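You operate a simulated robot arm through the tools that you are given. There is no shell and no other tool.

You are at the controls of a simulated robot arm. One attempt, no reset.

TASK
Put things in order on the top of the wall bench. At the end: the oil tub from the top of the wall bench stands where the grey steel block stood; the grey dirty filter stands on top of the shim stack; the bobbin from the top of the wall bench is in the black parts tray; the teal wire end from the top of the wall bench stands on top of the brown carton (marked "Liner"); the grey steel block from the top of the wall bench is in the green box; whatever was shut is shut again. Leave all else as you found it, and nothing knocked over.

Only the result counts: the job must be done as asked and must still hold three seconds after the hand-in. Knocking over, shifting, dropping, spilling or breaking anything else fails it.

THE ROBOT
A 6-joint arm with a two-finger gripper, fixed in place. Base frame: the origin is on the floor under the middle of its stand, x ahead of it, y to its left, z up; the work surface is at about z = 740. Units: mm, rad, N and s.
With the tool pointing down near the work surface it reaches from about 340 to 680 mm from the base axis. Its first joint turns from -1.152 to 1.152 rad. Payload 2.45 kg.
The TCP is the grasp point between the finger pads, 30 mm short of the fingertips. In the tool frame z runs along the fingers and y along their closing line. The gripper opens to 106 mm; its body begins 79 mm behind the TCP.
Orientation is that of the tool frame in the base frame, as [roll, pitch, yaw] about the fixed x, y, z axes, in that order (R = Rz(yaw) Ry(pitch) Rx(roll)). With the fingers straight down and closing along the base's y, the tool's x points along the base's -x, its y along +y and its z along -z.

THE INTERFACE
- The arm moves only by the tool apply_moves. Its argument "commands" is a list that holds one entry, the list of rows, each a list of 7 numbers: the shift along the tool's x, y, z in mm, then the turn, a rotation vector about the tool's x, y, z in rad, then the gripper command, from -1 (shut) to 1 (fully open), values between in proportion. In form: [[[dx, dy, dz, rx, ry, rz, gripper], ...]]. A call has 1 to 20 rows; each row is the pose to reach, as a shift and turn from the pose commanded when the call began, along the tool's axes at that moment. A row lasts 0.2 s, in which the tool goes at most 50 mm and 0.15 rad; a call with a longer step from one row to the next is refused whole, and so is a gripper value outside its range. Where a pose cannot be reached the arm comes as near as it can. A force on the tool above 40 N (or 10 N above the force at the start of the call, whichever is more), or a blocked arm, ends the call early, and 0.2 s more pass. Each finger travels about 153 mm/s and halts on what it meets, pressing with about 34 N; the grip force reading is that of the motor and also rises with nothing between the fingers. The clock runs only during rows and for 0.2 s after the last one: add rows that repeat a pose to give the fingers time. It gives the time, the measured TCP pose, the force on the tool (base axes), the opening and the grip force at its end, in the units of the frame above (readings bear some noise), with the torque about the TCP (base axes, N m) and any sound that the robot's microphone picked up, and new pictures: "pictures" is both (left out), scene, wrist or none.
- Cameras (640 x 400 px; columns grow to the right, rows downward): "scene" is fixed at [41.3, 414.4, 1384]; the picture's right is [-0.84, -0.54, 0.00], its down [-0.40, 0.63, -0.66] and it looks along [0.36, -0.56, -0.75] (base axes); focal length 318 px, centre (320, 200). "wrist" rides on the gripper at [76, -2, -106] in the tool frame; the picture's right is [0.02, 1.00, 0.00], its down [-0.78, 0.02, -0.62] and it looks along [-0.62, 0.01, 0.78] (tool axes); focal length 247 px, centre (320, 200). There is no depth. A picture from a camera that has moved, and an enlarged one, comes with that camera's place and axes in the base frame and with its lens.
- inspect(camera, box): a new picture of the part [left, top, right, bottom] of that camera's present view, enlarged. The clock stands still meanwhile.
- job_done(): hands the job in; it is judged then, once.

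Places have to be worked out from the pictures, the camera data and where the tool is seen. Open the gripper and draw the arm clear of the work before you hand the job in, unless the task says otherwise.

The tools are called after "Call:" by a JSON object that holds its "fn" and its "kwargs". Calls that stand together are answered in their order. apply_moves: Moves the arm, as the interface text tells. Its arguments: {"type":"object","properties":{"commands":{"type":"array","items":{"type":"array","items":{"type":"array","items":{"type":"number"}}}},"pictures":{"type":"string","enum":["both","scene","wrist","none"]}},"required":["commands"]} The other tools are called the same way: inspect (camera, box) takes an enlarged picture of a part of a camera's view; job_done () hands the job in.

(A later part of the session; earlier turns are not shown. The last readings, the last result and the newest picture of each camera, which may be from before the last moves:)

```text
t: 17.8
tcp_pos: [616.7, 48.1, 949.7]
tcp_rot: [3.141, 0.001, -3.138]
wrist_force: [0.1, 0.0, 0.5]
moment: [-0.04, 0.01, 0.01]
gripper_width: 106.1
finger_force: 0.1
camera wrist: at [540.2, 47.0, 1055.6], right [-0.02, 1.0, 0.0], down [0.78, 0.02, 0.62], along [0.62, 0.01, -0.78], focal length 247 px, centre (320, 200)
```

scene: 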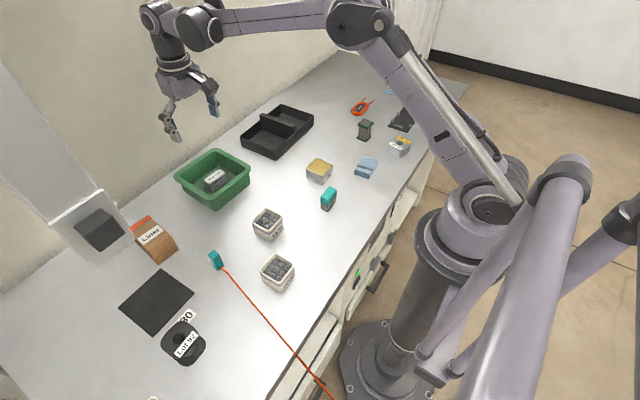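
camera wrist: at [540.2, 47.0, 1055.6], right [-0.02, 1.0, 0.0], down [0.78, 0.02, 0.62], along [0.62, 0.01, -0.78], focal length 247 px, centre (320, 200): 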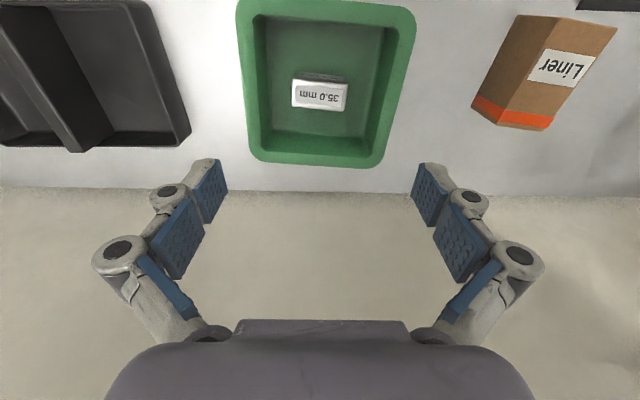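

Block is in the green box. Now over to the oil tub around [396, -140].

Call:
{"fn": "apply_moves", "kwargs": {"commands": [[[31, -27, 0, 0, 0, 0, 1], [62, -54, 0, 0, 0, 0, 1], [94, -80, 0, 0, 0, 0, 1], [125, -107, 0, 0, 0, 0, 1], [156, -134, 0, 0, 0, 0, 1], [188, -160, 0, 0, 0, 0, 1], [219, -187, 0, 0, 0, 0, 1], [219, -187, 45, 0, 0, 0, 1], [219, -187, 45, 0, 0, 0, 1]]]}}

```text
t: 19.8
tcp_pos: [394.0, -140.2, 904.2]
tcp_rot: [3.141, 0.002, -3.14]
wrist_force: [0.3, -0.3, -0.1]
moment: [-0.04, -0.02, 0.0]
gripper_width: 106.0
finger_force: 0.0
camera wrist: at [317.7, -141.1, 1010.2], right [-0.02, 1.0, 0.0], down [0.78, 0.02, 0.62], along [0.62, 0.01, -0.78], focal length 247 px, centre (320, 200)
```

scene: 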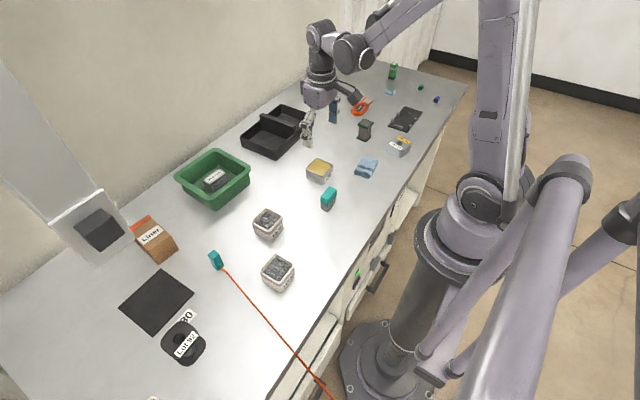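
wrist: 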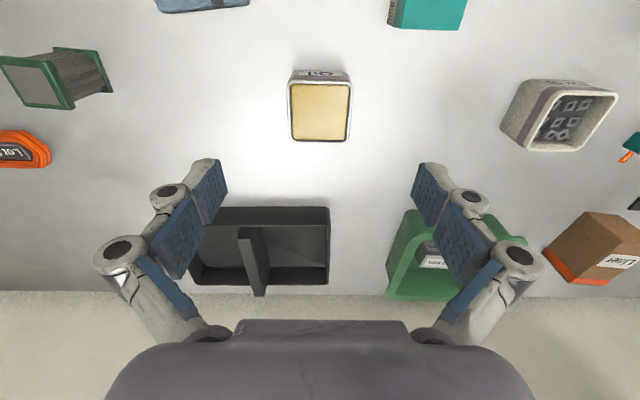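

Call:
{"fn": "inspect", "kwargs": {"camera": "wrist", "box": [270, 55, 370, 155]}}

Call:
{"fn": "inspect", "kwargs": {"camera": "scene", "box": [290, 140, 350, 200]}}

```text
4.00 times, centred on (320, 105) of wrist
camera zoom: at [317.7, -141.1, 1010.2], right [-0.02, 1.0, 0.0], down [0.78, 0.02, 0.62], along [0.62, 0.01, -0.78], focal length 988 px, centre (320, 580)
```

zoom: 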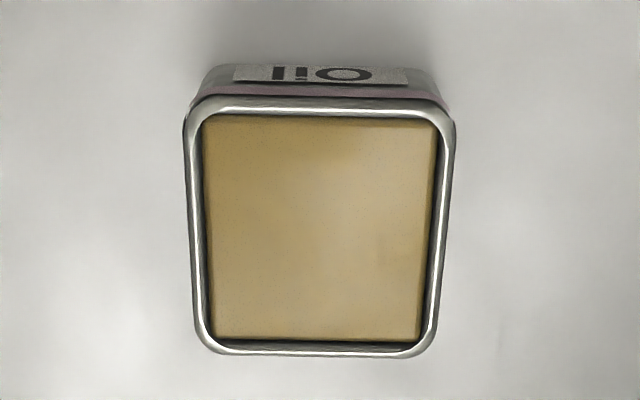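

```text
6.67 times, centred on (320, 170) of scene
camera zoom: at [41.3, 414.4, 1384.0], right [-0.84, -0.54, 0.0], down [-0.4, 0.63, -0.66], along [0.36, -0.56, -0.75], focal length 2119 px, centre (320, 400)
```

zoom: 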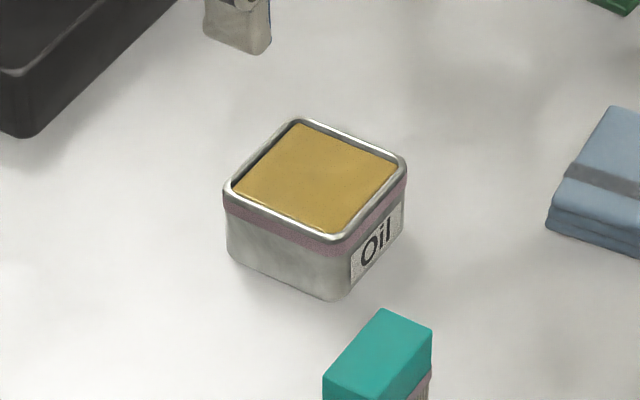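

Tub is about 59 × 59 × 40 mm, centred near [398.6, -141], brim-full of oil. I descend around it with the gripper open.

Call:
{"fn": "apply_moves", "kwargs": {"commands": [[[-2.3, -1, 40, 0, 0, 0, 1], [-2.3, -1, 80, 0, 0, 0, 1], [-2.3, -1, 110, 0, 0, 0, 1], [-2.3, -1, 125, 0, 0, 0, 1], [-2.3, -1, 129, 0, 0, 0, 1], [-2.3, -1, 129, 0, 0, 0, 1]]]}}

```text
t: 21.2
tcp_pos: [398.6, -140.0, 775.1]
tcp_rot: [3.141, 0.001, 3.141]
wrist_force: [0.6, -1.0, -0.8]
moment: [-0.02, 0.04, -0.03]
gripper_width: 105.9
finger_force: 0.0
camera wrist: at [321.7, -142.1, 881.0], right [-0.02, 1.0, 0.0], down [0.78, 0.02, 0.62], along [0.62, 0.01, -0.78], focal length 247 px, centre (320, 200)
```

scene: 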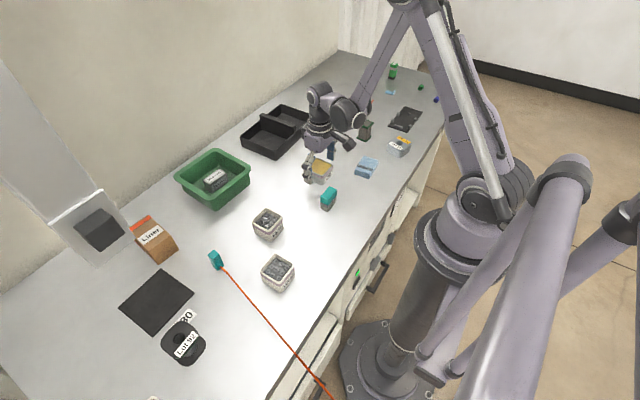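
wrist: 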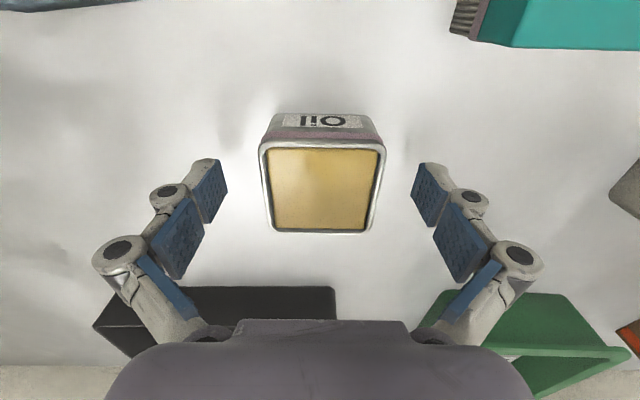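

Call:
{"fn": "apply_moves", "kwargs": {"commands": [[[0, 0, 0, 0, 0, 0, 0.5], [0, 0, 0, 0, 0, 0, 0.25], [0, 0, 0, 0, 0, 0, 0.18], [0, 0, 0, 0, 0, 0, 0.12], [0, 0, 0, 0, 0, 0, 0.06], [0, 0, 0, 0, 0, 0, 0.0], [0, 0, 0, 0, 0, 0, -1], [0, 0, 0, 0, 0, 0, -1]]], "pictures": "wrist"}}

```text
t: 23.0
tcp_pos: [398.6, -140.8, 774.8]
tcp_rot: [-3.141, 0.0, -3.14]
wrist_force: [-0.2, 1.8, 10.1]
moment: [0.11, 0.02, 0.01]
gripper_width: 59.4
finger_force: 34.1
camera wrist: at [321.7, -142.0, 881.4], right [-0.02, 1.0, 0.0], down [0.78, 0.02, 0.62], along [0.62, 0.01, -0.78], focal length 247 px, centre (320, 200)
```

wrist: 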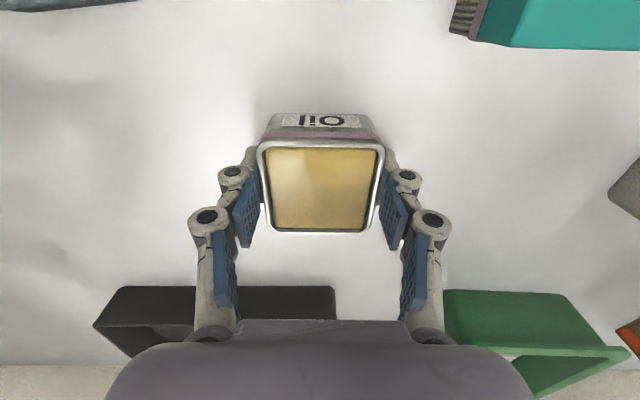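

Grip is firm on the tub. I lift it slowly and level.

Call:
{"fn": "apply_moves", "kwargs": {"commands": [[[0, 0, -2, 0, 0, 0, -1], [0, 0, -5, 0, 0, 0, -1], [0, 0, -10, 0, 0, 0, -1], [0, 0, -16, 0, 0, 0, -1], [0, 0, -23, 0, 0, 0, -1], [0, 0, -30, 0, 0, 0, -1], [0, 0, -37, 0, 0, 0, -1], [0, 0, -43, 0, 0, 0, -1], [0, 0, -48, 0, 0, 0, -1], [0, 0, -51, 0, 0, 0, -1], [0, 0, -52, 0, 0, 0, -1], [0, 0, -52, 0, 0, 0, -1]]]}}

```text
t: 25.6
tcp_pos: [397.6, -140.4, 826.3]
tcp_rot: [3.141, 0.002, 3.141]
wrist_force: [-0.1, 0.3, -2.1]
moment: [-0.06, -0.02, 0.03]
gripper_width: 59.6
finger_force: 34.5
camera wrist: at [321.7, -141.9, 932.7], right [-0.02, 1.0, 0.0], down [0.78, 0.02, 0.62], along [0.62, 0.01, -0.78], focal length 247 px, centre (320, 200)
```

scene: 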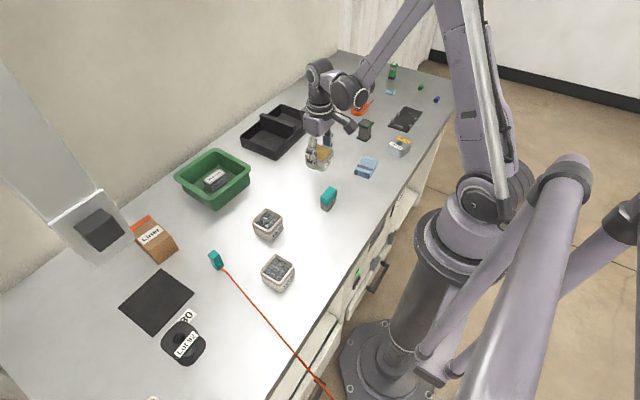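
wrist: 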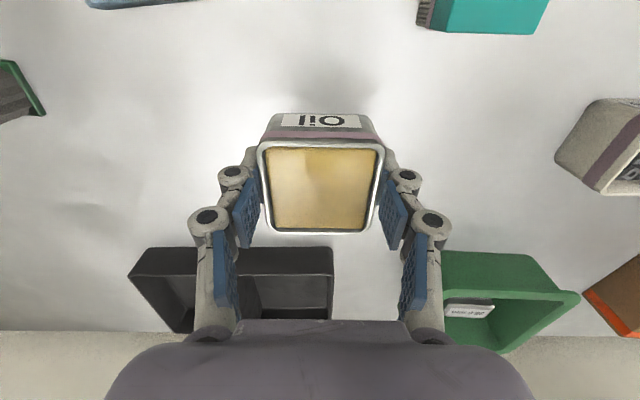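

Call:
{"fn": "apply_moves", "kwargs": {"commands": [[[-0.4, -1.3, 0, 0, 0, 0, -1], [-1.4, -5.2, 0, 0, 0, 0, -1], [-3.2, -11.7, 0, 0, 0, 0, -1], [-5.7, -20.8, 0, 0, 0, 0, -1], [-8.9, -32.5, 0, 0, 0, 0, -1], [-12.4, -45.5, 0, 0, 0, 0, -1], [-15.9, -58.5, 0, 0, 0, 0, -1], [-19.5, -71.5, 0, 0, 0, 0, -1], [-23, -84.5, 0, 0, 0, 0, -1], [-26.6, -97.5, 0, 0, 0, 0, -1], [-29.7, -109.2, 0, 0, 0, 0, -1], [-32.2, -118.3, 0, 0, 0, 0, -1], [-34, -124.8, 0, 0, 0, 0, -1], [-35, -128.7, 0, 0, 0, 0, -1], [-35.4, -130, 0, 0, 0, 0, -1], [-35.4, -130, 0, 0, 0, 0, -1]]]}}

```text
t: 29.0
tcp_pos: [435.3, -270.4, 827.3]
tcp_rot: [3.14, 0.001, -3.141]
wrist_force: [-0.2, -0.1, -1.7]
moment: [0.01, -0.01, 0.03]
gripper_width: 59.5
finger_force: 33.7
camera wrist: at [357.5, -272.7, 933.0], right [-0.02, 1.0, 0.0], down [0.78, 0.02, 0.62], along [0.62, 0.01, -0.78], focal length 247 px, centre (320, 200)
```

scene: 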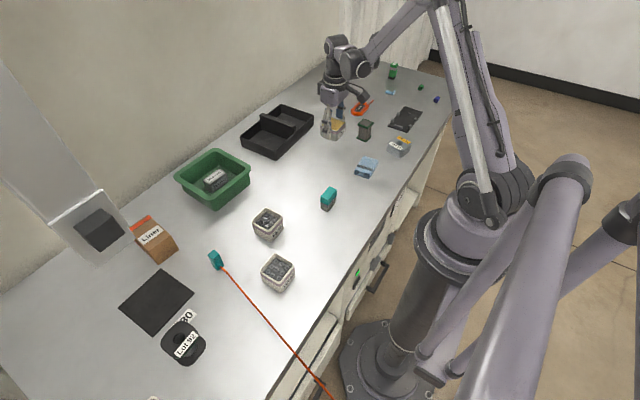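
wrist: 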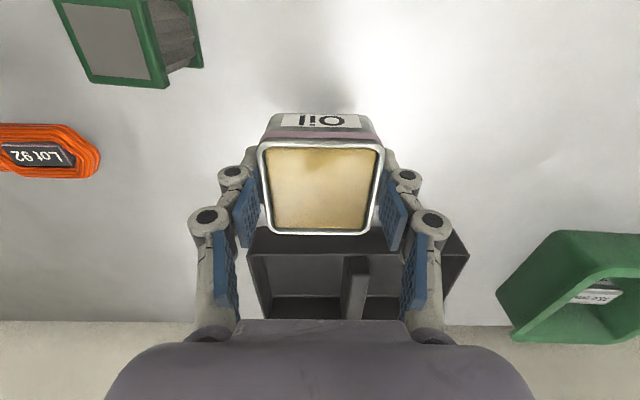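

Over the target spot. Lowering slowly to just above the bench.

Call:
{"fn": "apply_moves", "kwargs": {"commands": [[[0, 0, 2, 0, 0, 0, -1], [0, 0, 6, 0, 0, 0, -1], [0, 0, 12, 0, 0, 0, -1], [0, 0, 19, 0, 0, 0, -1], [0, 0, 26, 0, 0, 0, -1], [0, 0, 33, 0, 0, 0, -1], [0, 0, 39, 0, 0, 0, -1], [0, 0, 44, 0, 0, 0, -1], [0, 0, 47, 0, 0, 0, -1], [0, 0, 49, 0, 0, 0, -1], [0, 0, 50, 0, 0, 0, -1], [0, 0, 50, 0, 0, 0, -1]]], "pictures": "none"}}

Call:
{"fn": "apply_moves", "kwargs": {"commands": [[[0, 0, 0.7, 0, 0, 0, -1], [0, 0, 1.4, 0, 0, 0, -1], [0, 0, 1.4, 0, 0, 0, -1]]], "pictures": "none"}}

```text
t: 31.6
tcp_pos: [434.1, -270.3, 777.6]
tcp_rot: [-3.142, 0.004, -3.141]
wrist_force: [-0.1, -0.2, -2.4]
moment: [-0.03, 0.02, -0.01]
gripper_width: 59.4
finger_force: 34.1
```

```text
t: 32.4
tcp_pos: [435.3, -270.8, 774.9]
tcp_rot: [-3.14, 0.001, 3.14]
wrist_force: [0.2, -0.1, -1.7]
moment: [0.02, 0.0, -0.05]
gripper_width: 59.3
finger_force: 34.2
```

Call:
{"fn": "apply_moves", "kwargs": {"commands": [[[0, 0, 0.5, 0, 0, 0, -1], [0, 0, 0.8, 0, 0, 0, -1], [0, 0, 0.8, 0, 0, 0, -1]]], "pictures": "none"}}

```text
t: 33.2
tcp_pos: [434.0, -270.4, 775.1]
tcp_rot: [3.141, -0.001, 3.141]
wrist_force: [0.7, -0.8, 16.8]
moment: [0.08, 0.08, -0.04]
gripper_width: 59.5
finger_force: 33.8
```

The tub has touched the bench. I ease off slightly and open gently.

Call:
{"fn": "apply_moves", "kwargs": {"commands": [[[0, 0, -0.5, 0, 0, 0, -1], [0, 0, -0.5, 0, 0, 0, 0.13], [0, 0, -0.5, 0, 0, 0, 0.2], [0, 0, -0.5, 0, 0, 0, 0.4], [0, 0, -0.5, 0, 0, 0, 0.6], [0, 0, -0.5, 0, 0, 0, 0.8], [0, 0, -0.5, 0, 0, 0, 0.8]]], "pictures": "wrist"}}

```text
t: 34.8
tcp_pos: [435.6, -271.7, 774.0]
tcp_rot: [-3.141, 0.002, 3.141]
wrist_force: [-0.3, -0.5, -0.6]
moment: [0.01, -0.03, -0.01]
gripper_width: 95.4
finger_force: 0.1
camera wrist: at [357.5, -272.2, 881.3], right [-0.02, 1.0, 0.0], down [0.78, 0.02, 0.62], along [0.62, 0.01, -0.78], focal length 247 px, centre (320, 200)
```

wrist: 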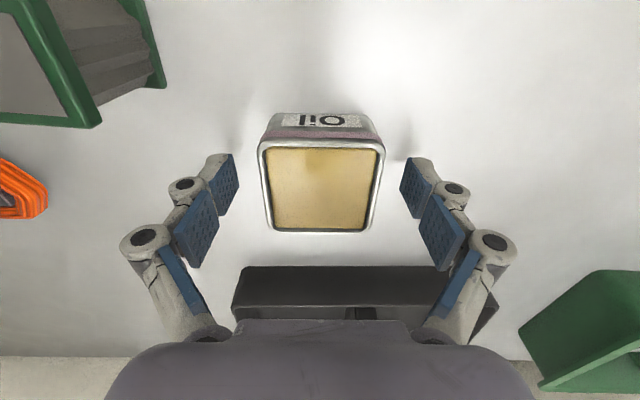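

Tub stands in place. I rise and move over to look at the filter and shim stack.

Call:
{"fn": "apply_moves", "kwargs": {"commands": [[[0, 0, -15, 0, 0, 0, 0.8], [0, 0, -50, 0, 0, 0, 1], [0, 0, -95, 0, 0, 0, 1], [0, 0, -140, 0, 0, 0, 1], [0, 0, -180, 0, 0, 0, 1], [20, -35, -180, 0, 0, 0, 1], [40, -70, -180, 0, 0, 0, 1], [60, -105, -180, 0, 0, 0, 1], [60, -105, -180, 0, 0, 0, 1]]]}}

```text
t: 36.8
tcp_pos: [373.3, -375.9, 956.8]
tcp_rot: [3.141, 0.003, -3.14]
wrist_force: [-0.8, 0.2, -0.4]
moment: [0.01, 0.0, 0.0]
gripper_width: 106.2
finger_force: 0.0
camera wrist: at [295.8, -378.1, 1061.7], right [-0.02, 1.0, 0.0], down [0.78, 0.02, 0.62], along [0.62, 0.01, -0.78], focal length 247 px, centre (320, 200)
```

scene: 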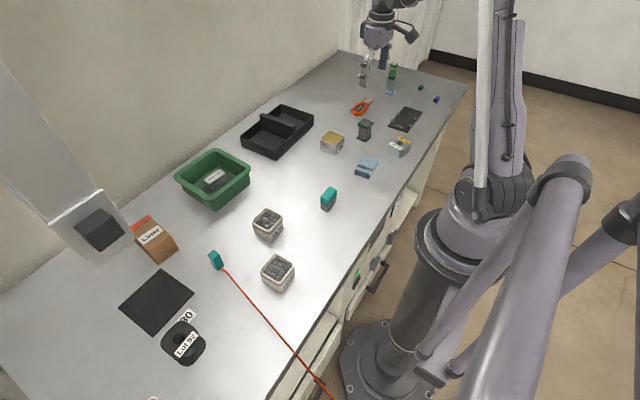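
wrist: 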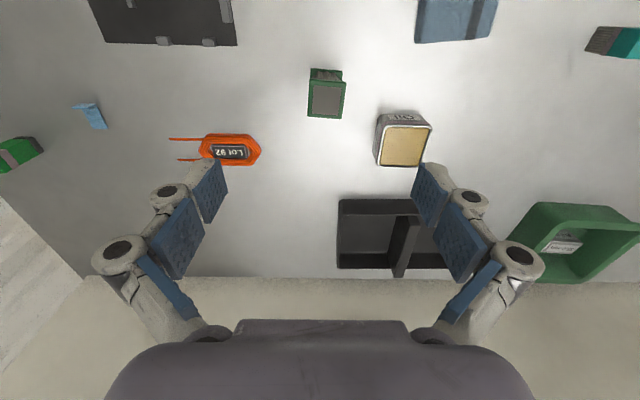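

Call:
{"fn": "inspect", "kwargs": {"camera": "wrist", "box": [286, 54, 366, 134]}}

Call:
{"fn": "inspect", "kwargs": {"camera": "scene", "box": [340, 105, 420, 165]}}

```text
5.00 times, centred on (326, 94) of wrist
camera zoom: at [295.8, -378.1, 1061.7], right [-0.02, 1.0, 0.0], down [0.78, 0.02, 0.62], along [0.62, 0.01, -0.78], focal length 1235 px, centre (290, 730)
```

zoom: 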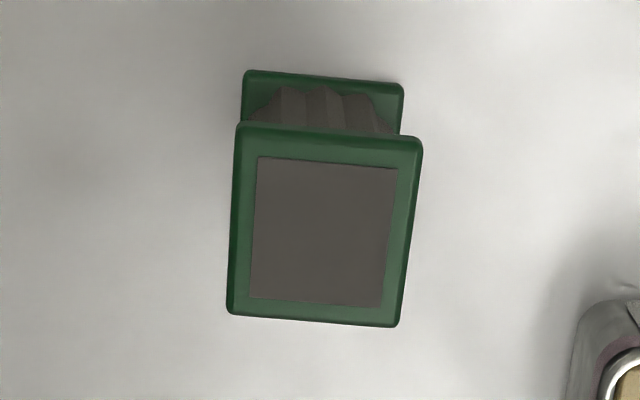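

```text
6.67 times, centred on (380, 135) of scene
camera zoom: at [41.3, 414.4, 1384.0], right [-0.84, -0.54, 0.0], down [-0.4, 0.63, -0.66], along [0.36, -0.56, -0.75], focal length 2119 px, centre (-80, 633)
```

zoom: 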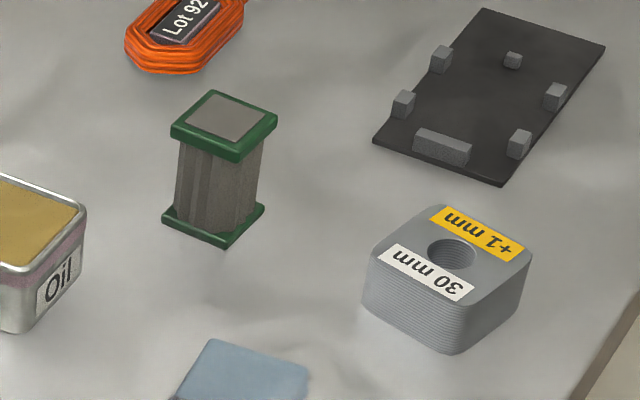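

Filter: ~37 × 37 × 55 mm at [374.5, -371], turned about -0.06 rad. Now I look at the shim stack from above before taking the filter.

Call:
{"fn": "apply_moves", "kwargs": {"commands": [[[40, 2, 0, 0, 0, 0, 1], [80, 4, 0, 0, 0, 0, 1], [115, 6, 0, 0, 0, 0, 1], [115, 6, 0, 0, 0, 0, 1]]]}}

```text
t: 37.8
tcp_pos: [258.6, -368.8, 954.0]
tcp_rot: [3.14, 0.001, -3.14]
wrist_force: [-0.5, -0.6, 0.3]
moment: [0.02, 0.01, -0.02]
gripper_width: 105.9
finger_force: 0.0
camera wrist: at [181.1, -370.4, 1060.0], right [-0.02, 1.0, 0.0], down [0.78, 0.02, 0.62], along [0.62, 0.01, -0.78], focal length 247 px, centre (320, 200)
```

scene: 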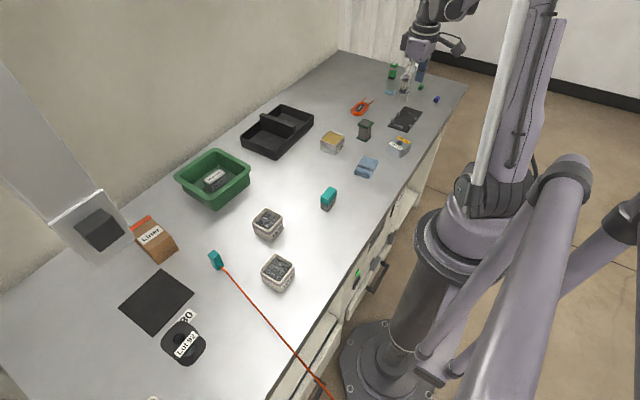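
wrist: 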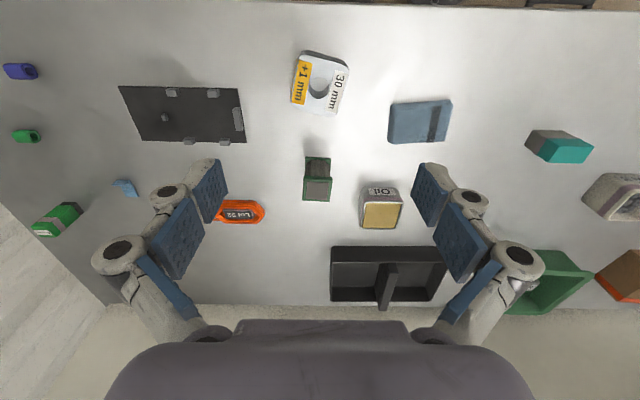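

Call:
{"fn": "inspect", "kwargs": {"camera": "wrist", "box": [270, 30, 370, 130]}}

Call:
{"fn": "inspect", "kwargs": {"camera": "wrist", "box": [290, 140, 410, 240]}}

```text
4.00 times, centred on (320, 80) of wrist
camera zoom: at [181.1, -370.4, 1060.0], right [-0.02, 1.0, 0.0], down [0.78, 0.02, 0.62], along [0.62, 0.01, -0.78], focal length 988 px, centre (320, 680)
```

zoom: 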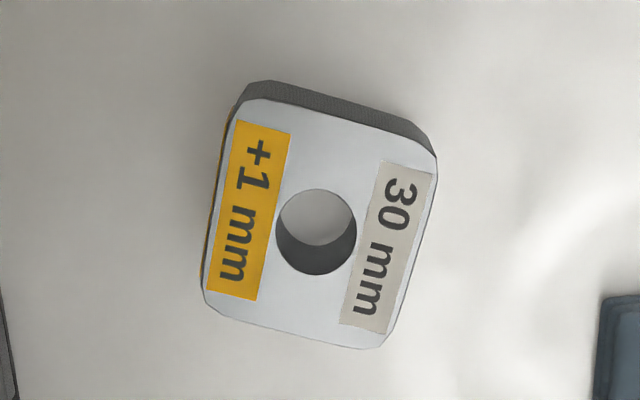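

```text
4.00 times, centred on (350, 190) of wrist
camera zoom: at [181.1, -370.4, 1060.0], right [-0.02, 1.0, 0.0], down [0.78, 0.02, 0.62], along [0.62, 0.01, -0.78], focal length 988 px, centre (200, 240)
```

zoom: 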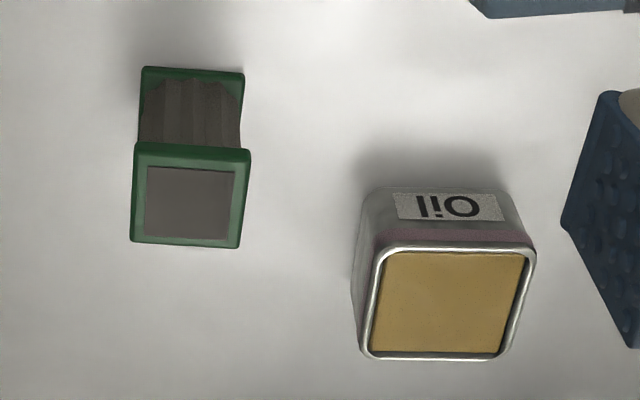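

Shim stack top centre ≈ [254, -371], z≈770, 52 mm square, turned ≈ -0.22 rad. Now back above the filter with a partial opening, aligned to it.

Call:
{"fn": "apply_moves", "kwargs": {"commands": [[[-40, 0, 0, 0, 0, 0.02, 0.4], [-80, -0.5, 0, 0, 0, 0.04, 0.4], [-115.5, -1, 0, 0, 0, 0.058, 0.4], [-115.5, -1, 45, 0, 0, 0.058, 0.4], [-115.5, -1, 85, 0, 0, 0.058, 0.4], [-115.5, -1, 115, 0, 0, 0.058, 0.4], [-115.5, -1, 115, 0, 0, 0.058, 0.4]]]}}

```text
t: 39.4
tcp_pos: [374.1, -370.1, 840.2]
tcp_rot: [3.141, 0.0, 3.083]
wrist_force: [-0.4, -0.4, -0.6]
moment: [-0.04, 0.03, 0.06]
gripper_width: 74.3
finger_force: 0.0
camera wrist: at [296.4, -367.7, 947.1], right [0.04, 1.0, 0.0], down [0.78, -0.03, 0.62], along [0.62, -0.02, -0.78], focal length 247 px, centre (320, 200)
```

scene: 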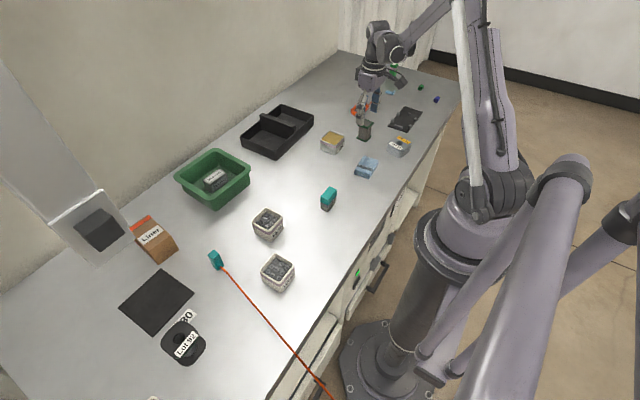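
wrist: 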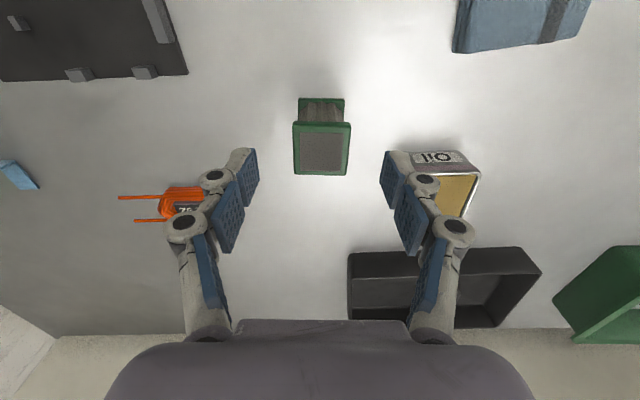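

Call:
{"fn": "apply_moves", "kwargs": {"commands": [[[0, 0.5, 15, 0, 0, 0, 0.15], [0, 0.5, 40, 0, 0, 0, 0.15], [0, 0.5, 60, 0, 0, 0, 0.15], [0, 0.5, 68, 0, 0, 0, 0.15], [0, 0.5, 68, 0, 0, 0, 0.15]]], "pictures": "both"}}

```text
t: 40.6
tcp_pos: [375.9, -370.7, 771.6]
tcp_rot: [-3.141, 0.004, 3.084]
wrist_force: [-0.2, -1.0, 0.3]
moment: [0.0, -0.01, 0.05]
gripper_width: 60.9
finger_force: 0.1
camera wrist: at [298.1, -367.5, 878.3], right [0.04, 1.0, 0.0], down [0.78, -0.03, 0.62], along [0.62, -0.02, -0.78], focal length 247 px, centre (320, 200)
```

scene: 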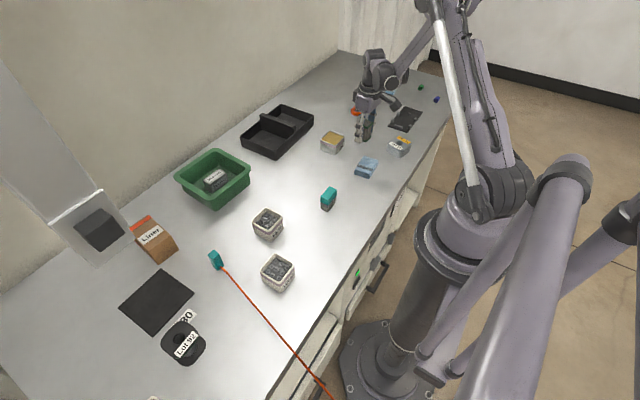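
wrist: 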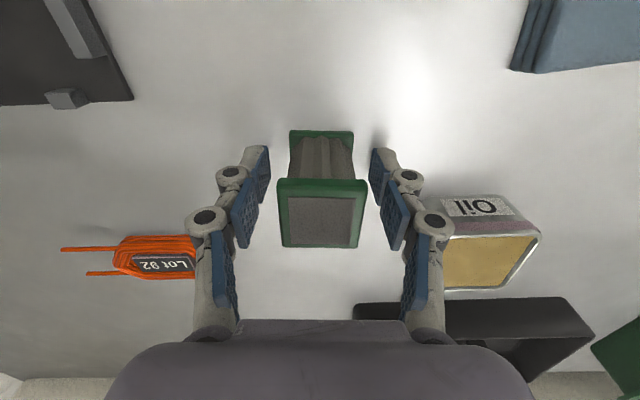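

Call:
{"fn": "apply_moves", "kwargs": {"commands": [[[0, 0, 0, 0, 0, 0, 0.0], [0, 0, 0, 0, 0, 0, -0.15], [0, 0, 0, 0, 0, 0, -0.24], [0, 0, 0, 0, 0, 0, -0.3], [0, 0, 0, 0, 0, 0, -0.4], [0, 0, 0, 0, 0, 0, -1], [0, 0, 0, 0, 0, 0, -1]]], "pictures": "wrist"}}

```text
t: 42.2
tcp_pos: [375.6, -369.2, 771.4]
tcp_rot: [-3.142, 0.002, 3.084]
wrist_force: [0.1, 0.2, 2.0]
moment: [0.03, 0.02, -0.02]
gripper_width: 37.2
finger_force: 33.8
camera wrist: at [298.1, -367.4, 878.6], right [0.04, 1.0, 0.0], down [0.78, -0.03, 0.62], along [0.62, -0.02, -0.78], focal length 247 px, centre (320, 200)
```

wrist: 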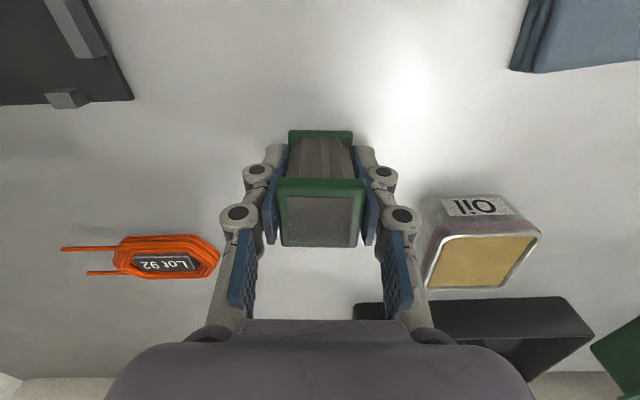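

Filter is held at 37 mm. I lift it and carry it over the shim stack, turning to match it.

Call:
{"fn": "apply_moves", "kwargs": {"commands": [[[0, 0, -8, 0, 0, 0, -1], [0, 0, -35, 0, 0, 0, -1], [0, 0, -65, 0, 0, 0, -1], [0, 0, -90, 0, 0, 0, -1], [20, -1.3, -90, 0, 0, 0.03, -1], [50, -3.2, -90, 0, 0, 0.07, -1], [80, -5, -90, 0, 0, 0.11, -1], [105, -6.7, -90, 0, 0, 0.145, -1], [120.3, -7.6, -90, 0, 0, 0.165, -1], [120.3, -7.6, -90, 0, 0, 0.165, -1]]]}}

```text
t: 44.4
tcp_pos: [253.1, -372.0, 860.5]
tcp_rot: [3.137, 0.001, 2.918]
wrist_force: [1.1, -0.7, -0.8]
moment: [-0.02, -0.01, -0.02]
gripper_width: 36.8
finger_force: 34.1
camera wrist: at [178.1, -355.7, 967.6], right [0.2, 0.98, 0.0], down [0.77, -0.16, 0.62], along [0.61, -0.12, -0.78], focal length 247 px, centre (320, 200)
```

scene: 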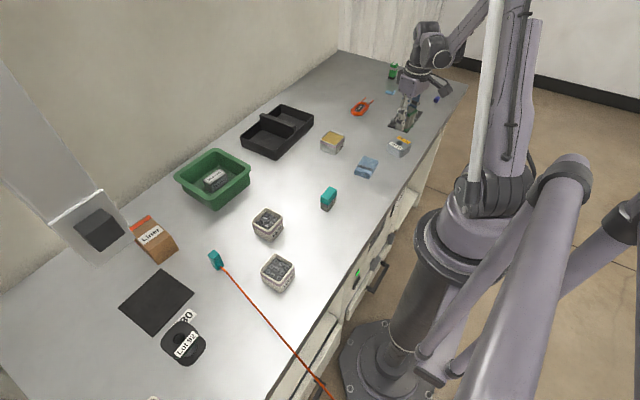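
wrist: 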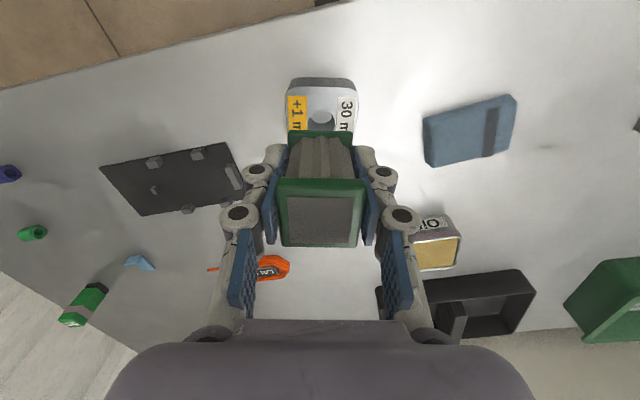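

Lined up with the shim stack. Lowering to just above it.

Call:
{"fn": "apply_moves", "kwargs": {"commands": [[[0, 0, 15, 0, 0, 0, -1], [0, 0, 32, 0, 0, 0, -1], [0, 0, 46, 0, 0, 0, -1], [0, 0, 54, 0, 0, 0, -1], [0, 0, 54, 0, 0, 0, -1]]]}}

```text
t: 45.6
tcp_pos: [255.2, -369.5, 808.5]
tcp_rot: [3.141, 0.002, 2.919]
wrist_force: [0.6, 0.6, -0.3]
moment: [0.05, 0.0, 0.0]
gripper_width: 36.9
finger_force: 33.9
camera wrist: at [180.2, -354.1, 913.4], right [0.2, 0.98, 0.0], down [0.77, -0.16, 0.62], along [0.61, -0.12, -0.78], focal length 247 px, centre (320, 200)
```

scene: 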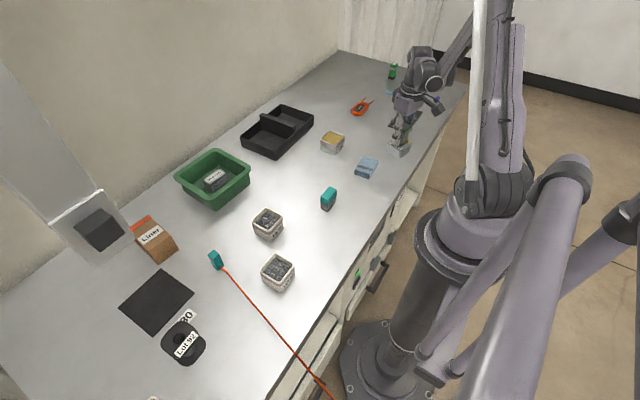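
wrist: 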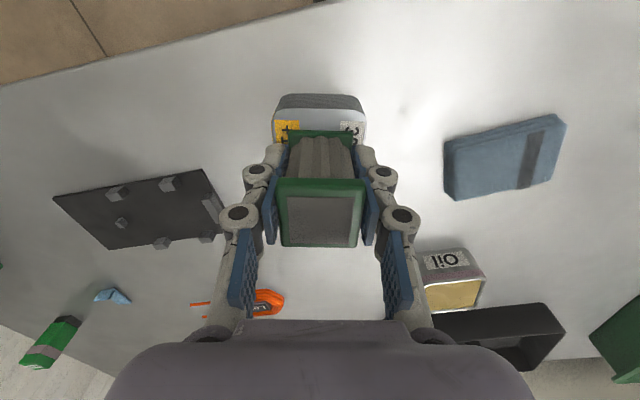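

Call:
{"fn": "inspect", "kwargs": {"camera": "wrist", "box": [240, 80, 400, 180]}}

Call:
{"fn": "inspect", "kwargs": {"camera": "scene", "box": [370, 100, 430, 160]}}

```text
4.00 times, centred on (320, 130) of wrist
camera zoom: at [180.2, -354.1, 913.4], right [0.2, 0.98, 0.0], down [0.77, -0.16, 0.62], along [0.61, -0.12, -0.78], focal length 988 px, centre (320, 480)
```

zoom: 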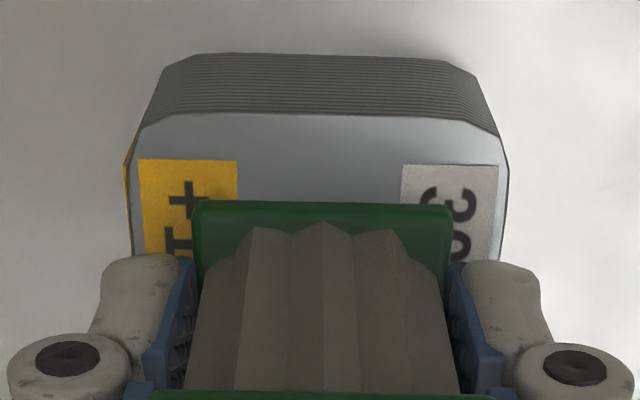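

```text
6.67 times, centred on (400, 130) of scene
camera zoom: at [41.3, 414.4, 1384.0], right [-0.84, -0.54, 0.0], down [-0.4, 0.63, -0.66], along [0.36, -0.56, -0.75], focal length 2119 px, centre (-213, 667)
```

zoom: 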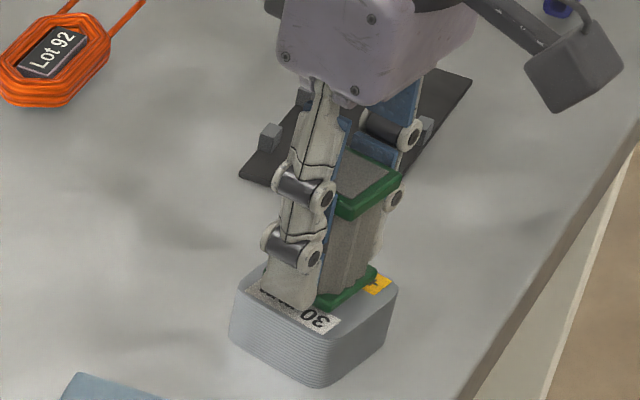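

Well placed over the stack; I nudge back 2 mm and lower in small steps until contact.

Call:
{"fn": "apply_moves", "kwargs": {"commands": [[[2, 0, 1, 0, 0, 0, -1], [2, 0, 2.5, 0, 0, 0, -1], [2, 0, 3.5, 0, 0, 0, -1], [2, 0, 3.5, 0, 0, 0, -1]]], "pictures": "none"}}

Call:
{"fn": "apply_moves", "kwargs": {"commands": [[[0, 0, 0.7, 0, 0, 0, -1], [0, 0, 1.2, 0, 0, 0, -1], [0, 0, 1.2, 0, 0, 0, -1]]], "pictures": "none"}}

```text
t: 46.6
tcp_pos: [253.9, -370.0, 804.3]
tcp_rot: [3.14, 0.002, 2.919]
wrist_force: [-0.2, -0.4, -0.4]
moment: [-0.03, 0.02, 0.01]
gripper_width: 37.0
finger_force: 33.8
```

```text
t: 47.4
tcp_pos: [253.5, -369.3, 802.5]
tcp_rot: [3.141, 0.001, 2.921]
wrist_force: [-0.5, 0.6, -0.7]
moment: [-0.02, 0.03, 0.0]
gripper_width: 37.1
finger_force: 34.3
```

Call:
{"fn": "apply_moves", "kwargs": {"commands": [[[0, 0, 0.5, 0, 0, 0, -1], [0, 0, 1.0, 0, 0, 0, -1], [0, 0, 1.0, 0, 0, 0, -1]]], "pictures": "none"}}

```text
t: 48.2
tcp_pos: [252.7, -368.5, 802.2]
tcp_rot: [-3.141, 0.002, 2.922]
wrist_force: [0.2, -0.3, 14.5]
moment: [-0.26, 0.07, -0.01]
gripper_width: 36.9
finger_force: 33.7
```

Contact with the stack (14 N). Ease off and open gently.

Call:
{"fn": "apply_moves", "kwargs": {"commands": [[[0, 0, -0.6, 0, 0, 0, -1], [0, 0, -0.6, 0, 0, 0, -0.28], [0, 0, -0.6, 0, 0, 0, -0.2], [0, 0, -0.6, 0, 0, 0, -0.1], [0, 0, -0.6, 0, 0, 0, 0.05], [0, 0, -0.6, 0, 0, 0, 0.05]]], "pictures": "both"}}

```text
t: 49.6
tcp_pos: [252.3, -370.7, 802.7]
tcp_rot: [3.14, 0.001, 2.92]
wrist_force: [0.3, 0.1, 0.4]
moment: [0.0, 0.0, 0.01]
gripper_width: 55.9
finger_force: 0.1
camera wrist: at [177.4, -354.2, 909.1], right [0.2, 0.98, 0.0], down [0.77, -0.16, 0.62], along [0.61, -0.12, -0.78], focal length 247 px, centre (320, 200)
```

scene: 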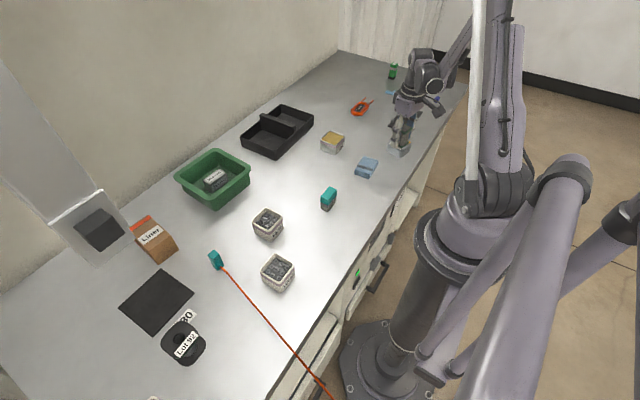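
wrist: 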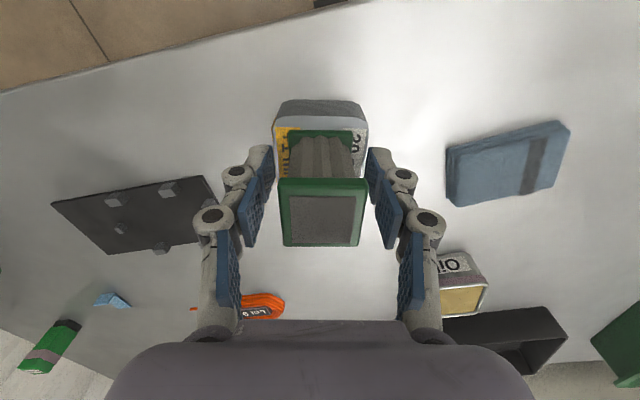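

Filter stands on the shim stack. Rising straight up.

Call:
{"fn": "apply_moves", "kwargs": {"commands": [[[0, 0, -10, 0, 0, 0, 0.1], [0, 0, -30, 0, 0, 0, 0.2], [0, 0, -60, 0, 0, 0, 0.3], [0, 0, -100, 0, 0, 0, 0.5], [0, 0, -140, 0, 0, 0, 1], [0, 0, -150, 0, 0, 0, 1], [0, 0, -150, 0, 0, 0, 1]]]}}

Call:
{"fn": "inspect", "kwargs": {"camera": "scene", "box": [340, 100, 420, 160]}}

```text
t: 51.2
tcp_pos: [253.8, -368.5, 954.4]
tcp_rot: [3.14, 0.001, 2.92]
wrist_force: [-0.6, 0.4, 0.3]
moment: [0.02, -0.03, -0.01]
gripper_width: 105.9
finger_force: 0.1
camera wrist: at [177.4, -353.8, 1060.6], right [0.2, 0.98, 0.0], down [0.77, -0.16, 0.62], along [0.61, -0.12, -0.78], focal length 247 px, centre (320, 200)
```

scene: 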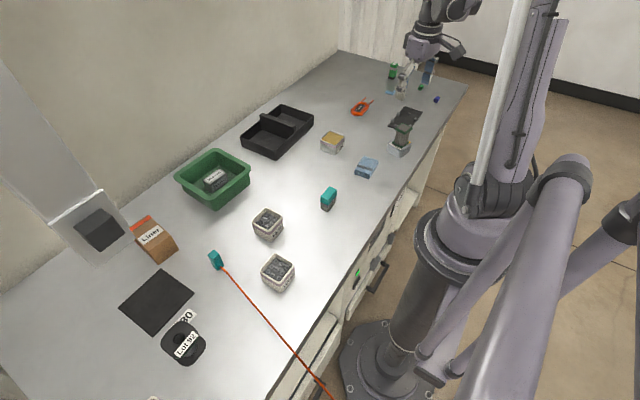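
wrist: 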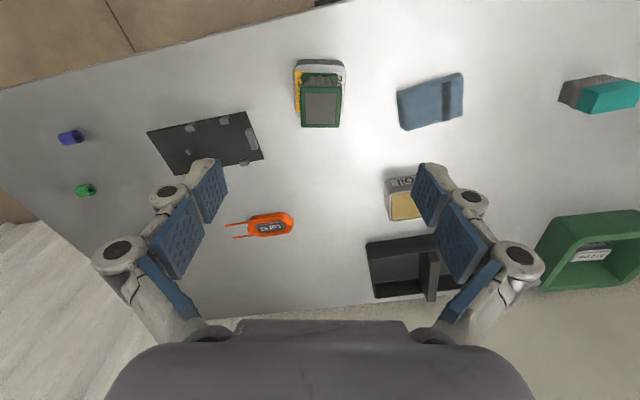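

```text
6.67 times, centred on (380, 130) of scene
camera zoom: at [41.3, 414.4, 1384.0], right [-0.84, -0.54, 0.0], down [-0.4, 0.63, -0.66], along [0.36, -0.56, -0.75], focal length 2119 px, centre (-80, 667)
```

zoom: 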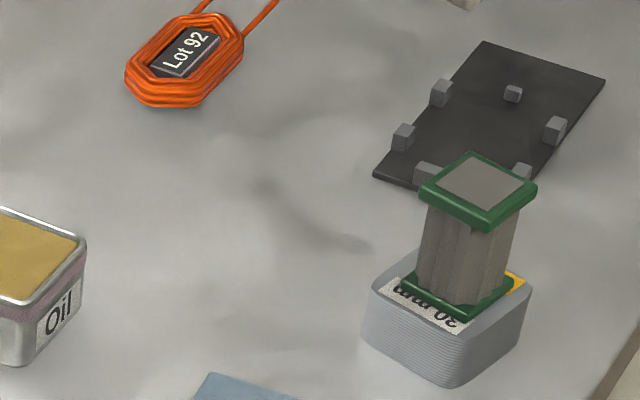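

The filter stands squarely on the stack. Next the bobbin on the far left: I cross over at height.

Call:
{"fn": "apply_moves", "kwargs": {"commands": [[[0.7, 47, 0, 0, 0, -0.1, 1], [1.4, 94, 0, 0, 0, -0.2222, 1], [2.0, 142, 0, 0, 0, -0.2222, 1], [2.7, 189, 0, 0, 0, -0.2222, 1], [3.4, 236, 0, 0, 0, -0.2222, 1], [4.0, 284, 0, 0, 0, -0.2222, 1], [4.7, 331, 0, 0, 0, -0.2222, 1], [5.4, 378.7, 0, 0, 0, -0.2222, 1], [5.4, 378.7, 0, 0, 0, -0.2222, 1]]], "pictures": "none"}}

```text
t: 53.2
tcp_pos: [330.3, 1.5, 953.4]
tcp_rot: [-3.142, 0.003, 3.141]
wrist_force: [0.6, -0.2, -1.0]
moment: [-0.02, 0.0, -0.01]
gripper_width: 106.0
finger_force: 0.0
```

Call:
{"fn": "apply_moves", "kwargs": {"commands": [[[-2, 46, 0, 0, 0, 0, 1], [-4, 92, 0, 0, 0, 0, 1], [-6, 138, 0, 0, 0, 0, 1], [-8, 184, 0, 0, 0, 0, 1], [-10, 230, 0, 0, 0, 0, 1], [-12, 276, 0, 0, 0, 0, 1], [-14, 322, 0, 0, 0, 0, 1], [-15, 370, 0, 0, 0, 0, 1], [-15, 370, 0, 0, 0, 0, 1]]]}}

```text
t: 55.2
tcp_pos: [345.2, 371.1, 951.3]
tcp_rot: [-3.141, 0.0, -3.14]
wrist_force: [0.0, 0.4, -0.4]
moment: [-0.03, 0.0, -0.03]
gripper_width: 106.0
finger_force: 0.0
camera wrist: at [268.2, 369.5, 1058.3], right [-0.02, 1.0, 0.0], down [0.78, 0.02, 0.62], along [0.62, 0.01, -0.78], focal length 247 px, centre (320, 200)
```

scene: 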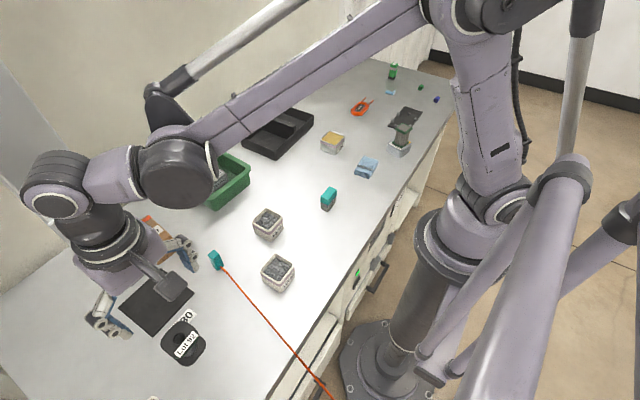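
wrist: 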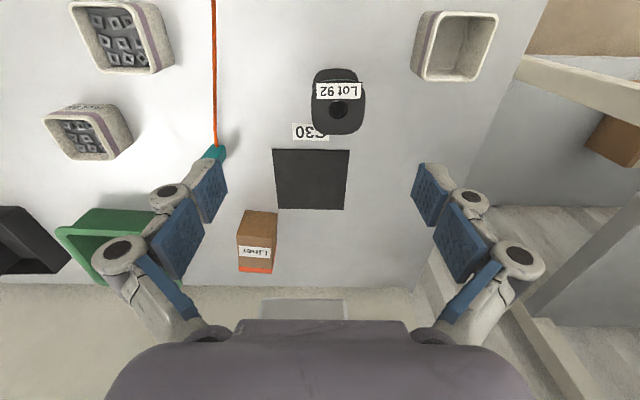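

Call:
{"fn": "inspect", "kwargs": {"camera": "wrist", "box": [290, 50, 390, 150]}}

Call:
{"fn": "inspect", "kwargs": {"camera": "scene", "box": [140, 300, 230, 370]}}

Call:
{"fn": "inspect", "kwargs": {"camera": "wrist", "box": [190, 100, 370, 310]}}

```text
4.00 times, centred on (340, 100) of wrist
camera zoom: at [268.2, 369.5, 1058.3], right [-0.02, 1.0, 0.0], down [0.78, 0.02, 0.62], along [0.62, 0.01, -0.78], focal length 988 px, centre (240, 600)
```

zoom: 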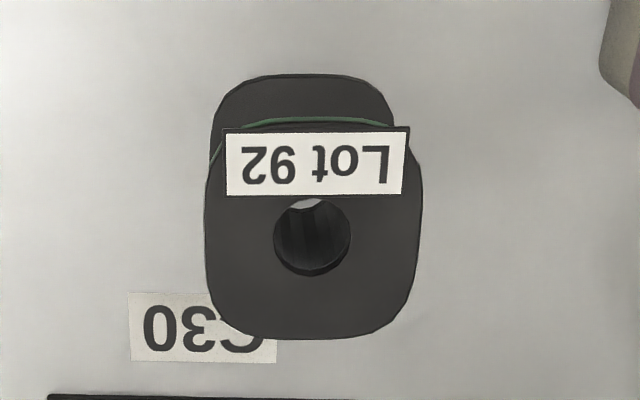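

```text
5.71 times, centred on (185, 335) of scene
camera zoom: at [41.2, 414.4, 1384.0], right [-0.84, -0.54, 0.0], down [-0.4, 0.63, -0.66], along [0.36, -0.56, -0.75], focal length 1816 px, centre (1091, -571)
```

zoom: 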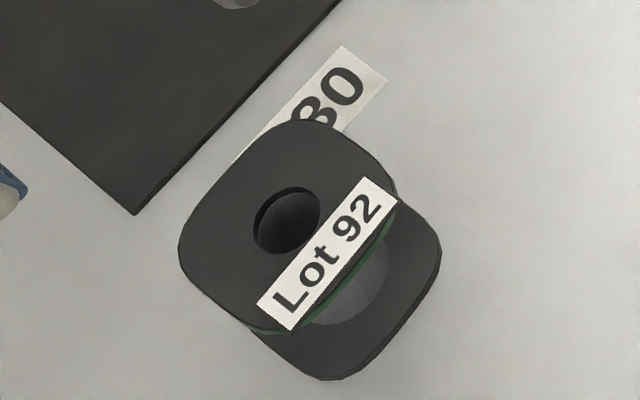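

```text
1.90 times, centred on (280, 205) of wrist
camera zoom: at [268.2, 369.5, 1058.3], right [-0.02, 1.0, 0.0], down [0.78, 0.02, 0.62], along [0.62, 0.01, -0.78], focal length 470 px, centre (396, 190)
```

zoom: 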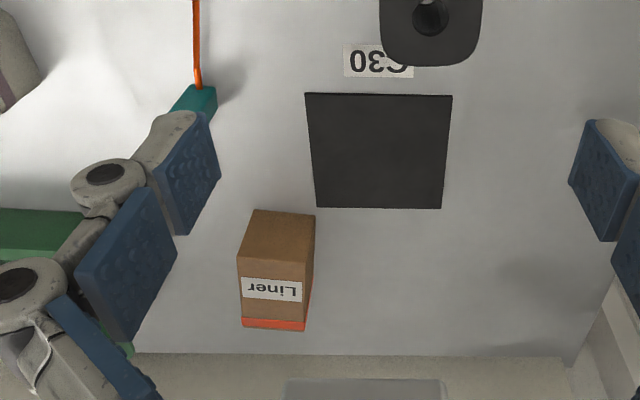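

Bobbin: about 56 × 56 × 55 mm standing at [355, 389]. The tray compartments are narrow in y, so I turn the gripper 90° to close along x before picking it.

Call:
{"fn": "apply_moves", "kwargs": {"commands": [[[-2, 4, 0, 0, 0, -0.1428, 1], [-4, 8, 0, 0, 0, -0.2856, 1], [-6, 12, 0, 0, 0, -0.4284, 1], [-8, 16, 0, 0, 0, -0.5712, 1], [-10, 19, 0, 0, 0, -0.714, 1], [-10, 19, 0, 0, 0, -0.8568, 1], [-10, 19, 0, 0, 0, -0.9996, 1], [-10, 19, 0, 0, 0, -1.1424, 1], [-10, 19, 0, 0, 0, -1.2852, 1], [-10, 19, 0, 0, 0, -1.428, 1], [-10, 19, 0, 0, 0, -1.5708, 1], [-10, 19, 0, 0, 0, -1.5708, 1]]]}}

```text
t: 57.8
tcp_pos: [356.2, 388.8, 952.8]
tcp_rot: [-3.14, 0.001, -1.571]
wrist_force: [0.4, -0.5, 0.1]
moment: [0.0, 0.02, -0.01]
gripper_width: 105.8
finger_force: 0.1
camera wrist: at [357.3, 313.1, 1059.2], right [-1.0, -0.02, 0.0], down [-0.02, 0.78, 0.62], along [-0.01, 0.62, -0.78], focal length 247 px, centre (320, 200)
```

scene: 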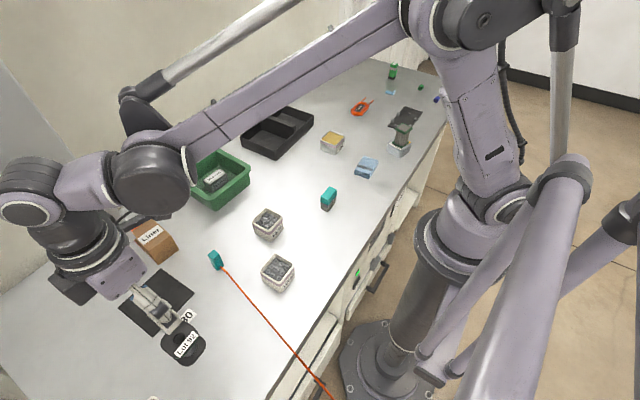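
wrist: 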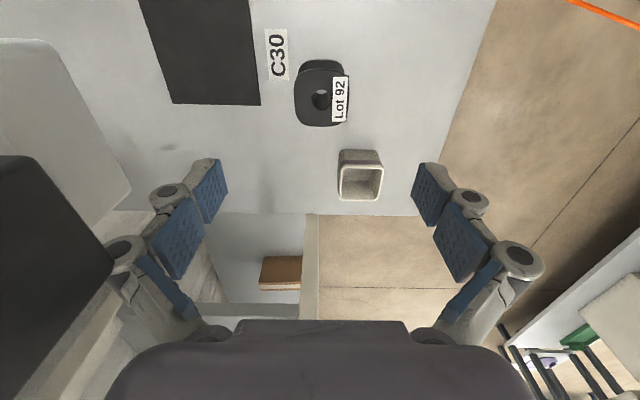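

Call:
{"fn": "inspect", "kwargs": {"camera": "wrist", "box": [270, 45, 370, 145]}}

```text
4.00 times, centred on (320, 95) of wrist
camera zoom: at [357.3, 313.1, 1059.2], right [-1.0, -0.02, 0.0], down [-0.02, 0.78, 0.62], along [-0.01, 0.62, -0.78], focal length 988 px, centre (320, 620)
```

zoom: 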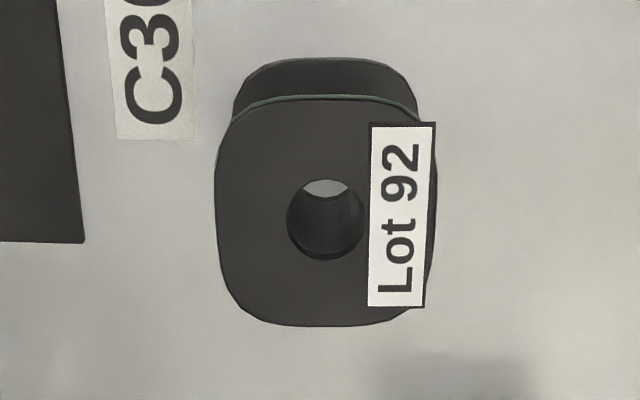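

Bobbin centre ≈ [356, 391]. I descend around it with an 80 mm opening (clear of the black mat).

Call:
{"fn": "apply_moves", "kwargs": {"commands": [[[-1.8, -0.9, 40, 0, 0, 0, 0.51], [-1.8, -0.9, 80, 0, 0, 0, 0.51], [-1.8, -0.9, 110, 0, 0, 0, 0.51], [-1.8, -0.9, 110, 0, 0, 0, 0.51]]]}}

```text
t: 58.8
tcp_pos: [356.7, 391.1, 842.7]
tcp_rot: [-3.14, -0.001, -1.569]
wrist_force: [0.1, -0.2, 0.6]
moment: [-0.01, 0.02, 0.01]
gripper_width: 79.7
finger_force: 0.2
camera wrist: at [356.5, 314.6, 949.1], right [-1.0, -0.02, 0.0], down [-0.02, 0.78, 0.62], along [-0.01, 0.62, -0.78], focal length 247 px, centre (320, 200)
```

scene: 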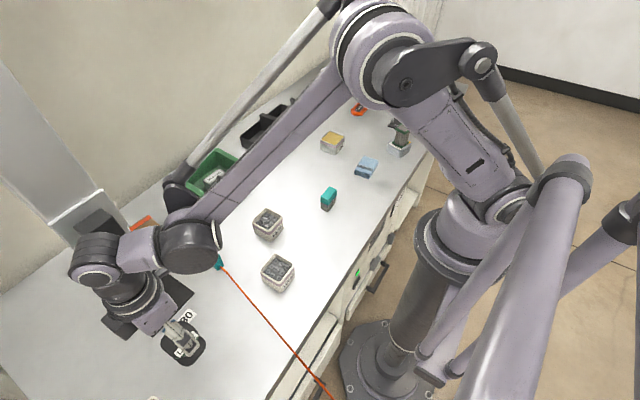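
wrist: 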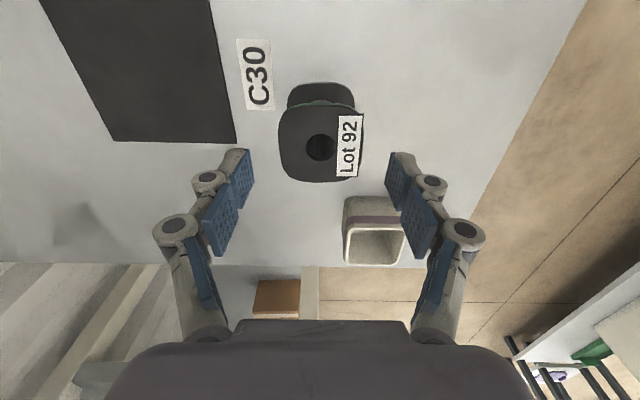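

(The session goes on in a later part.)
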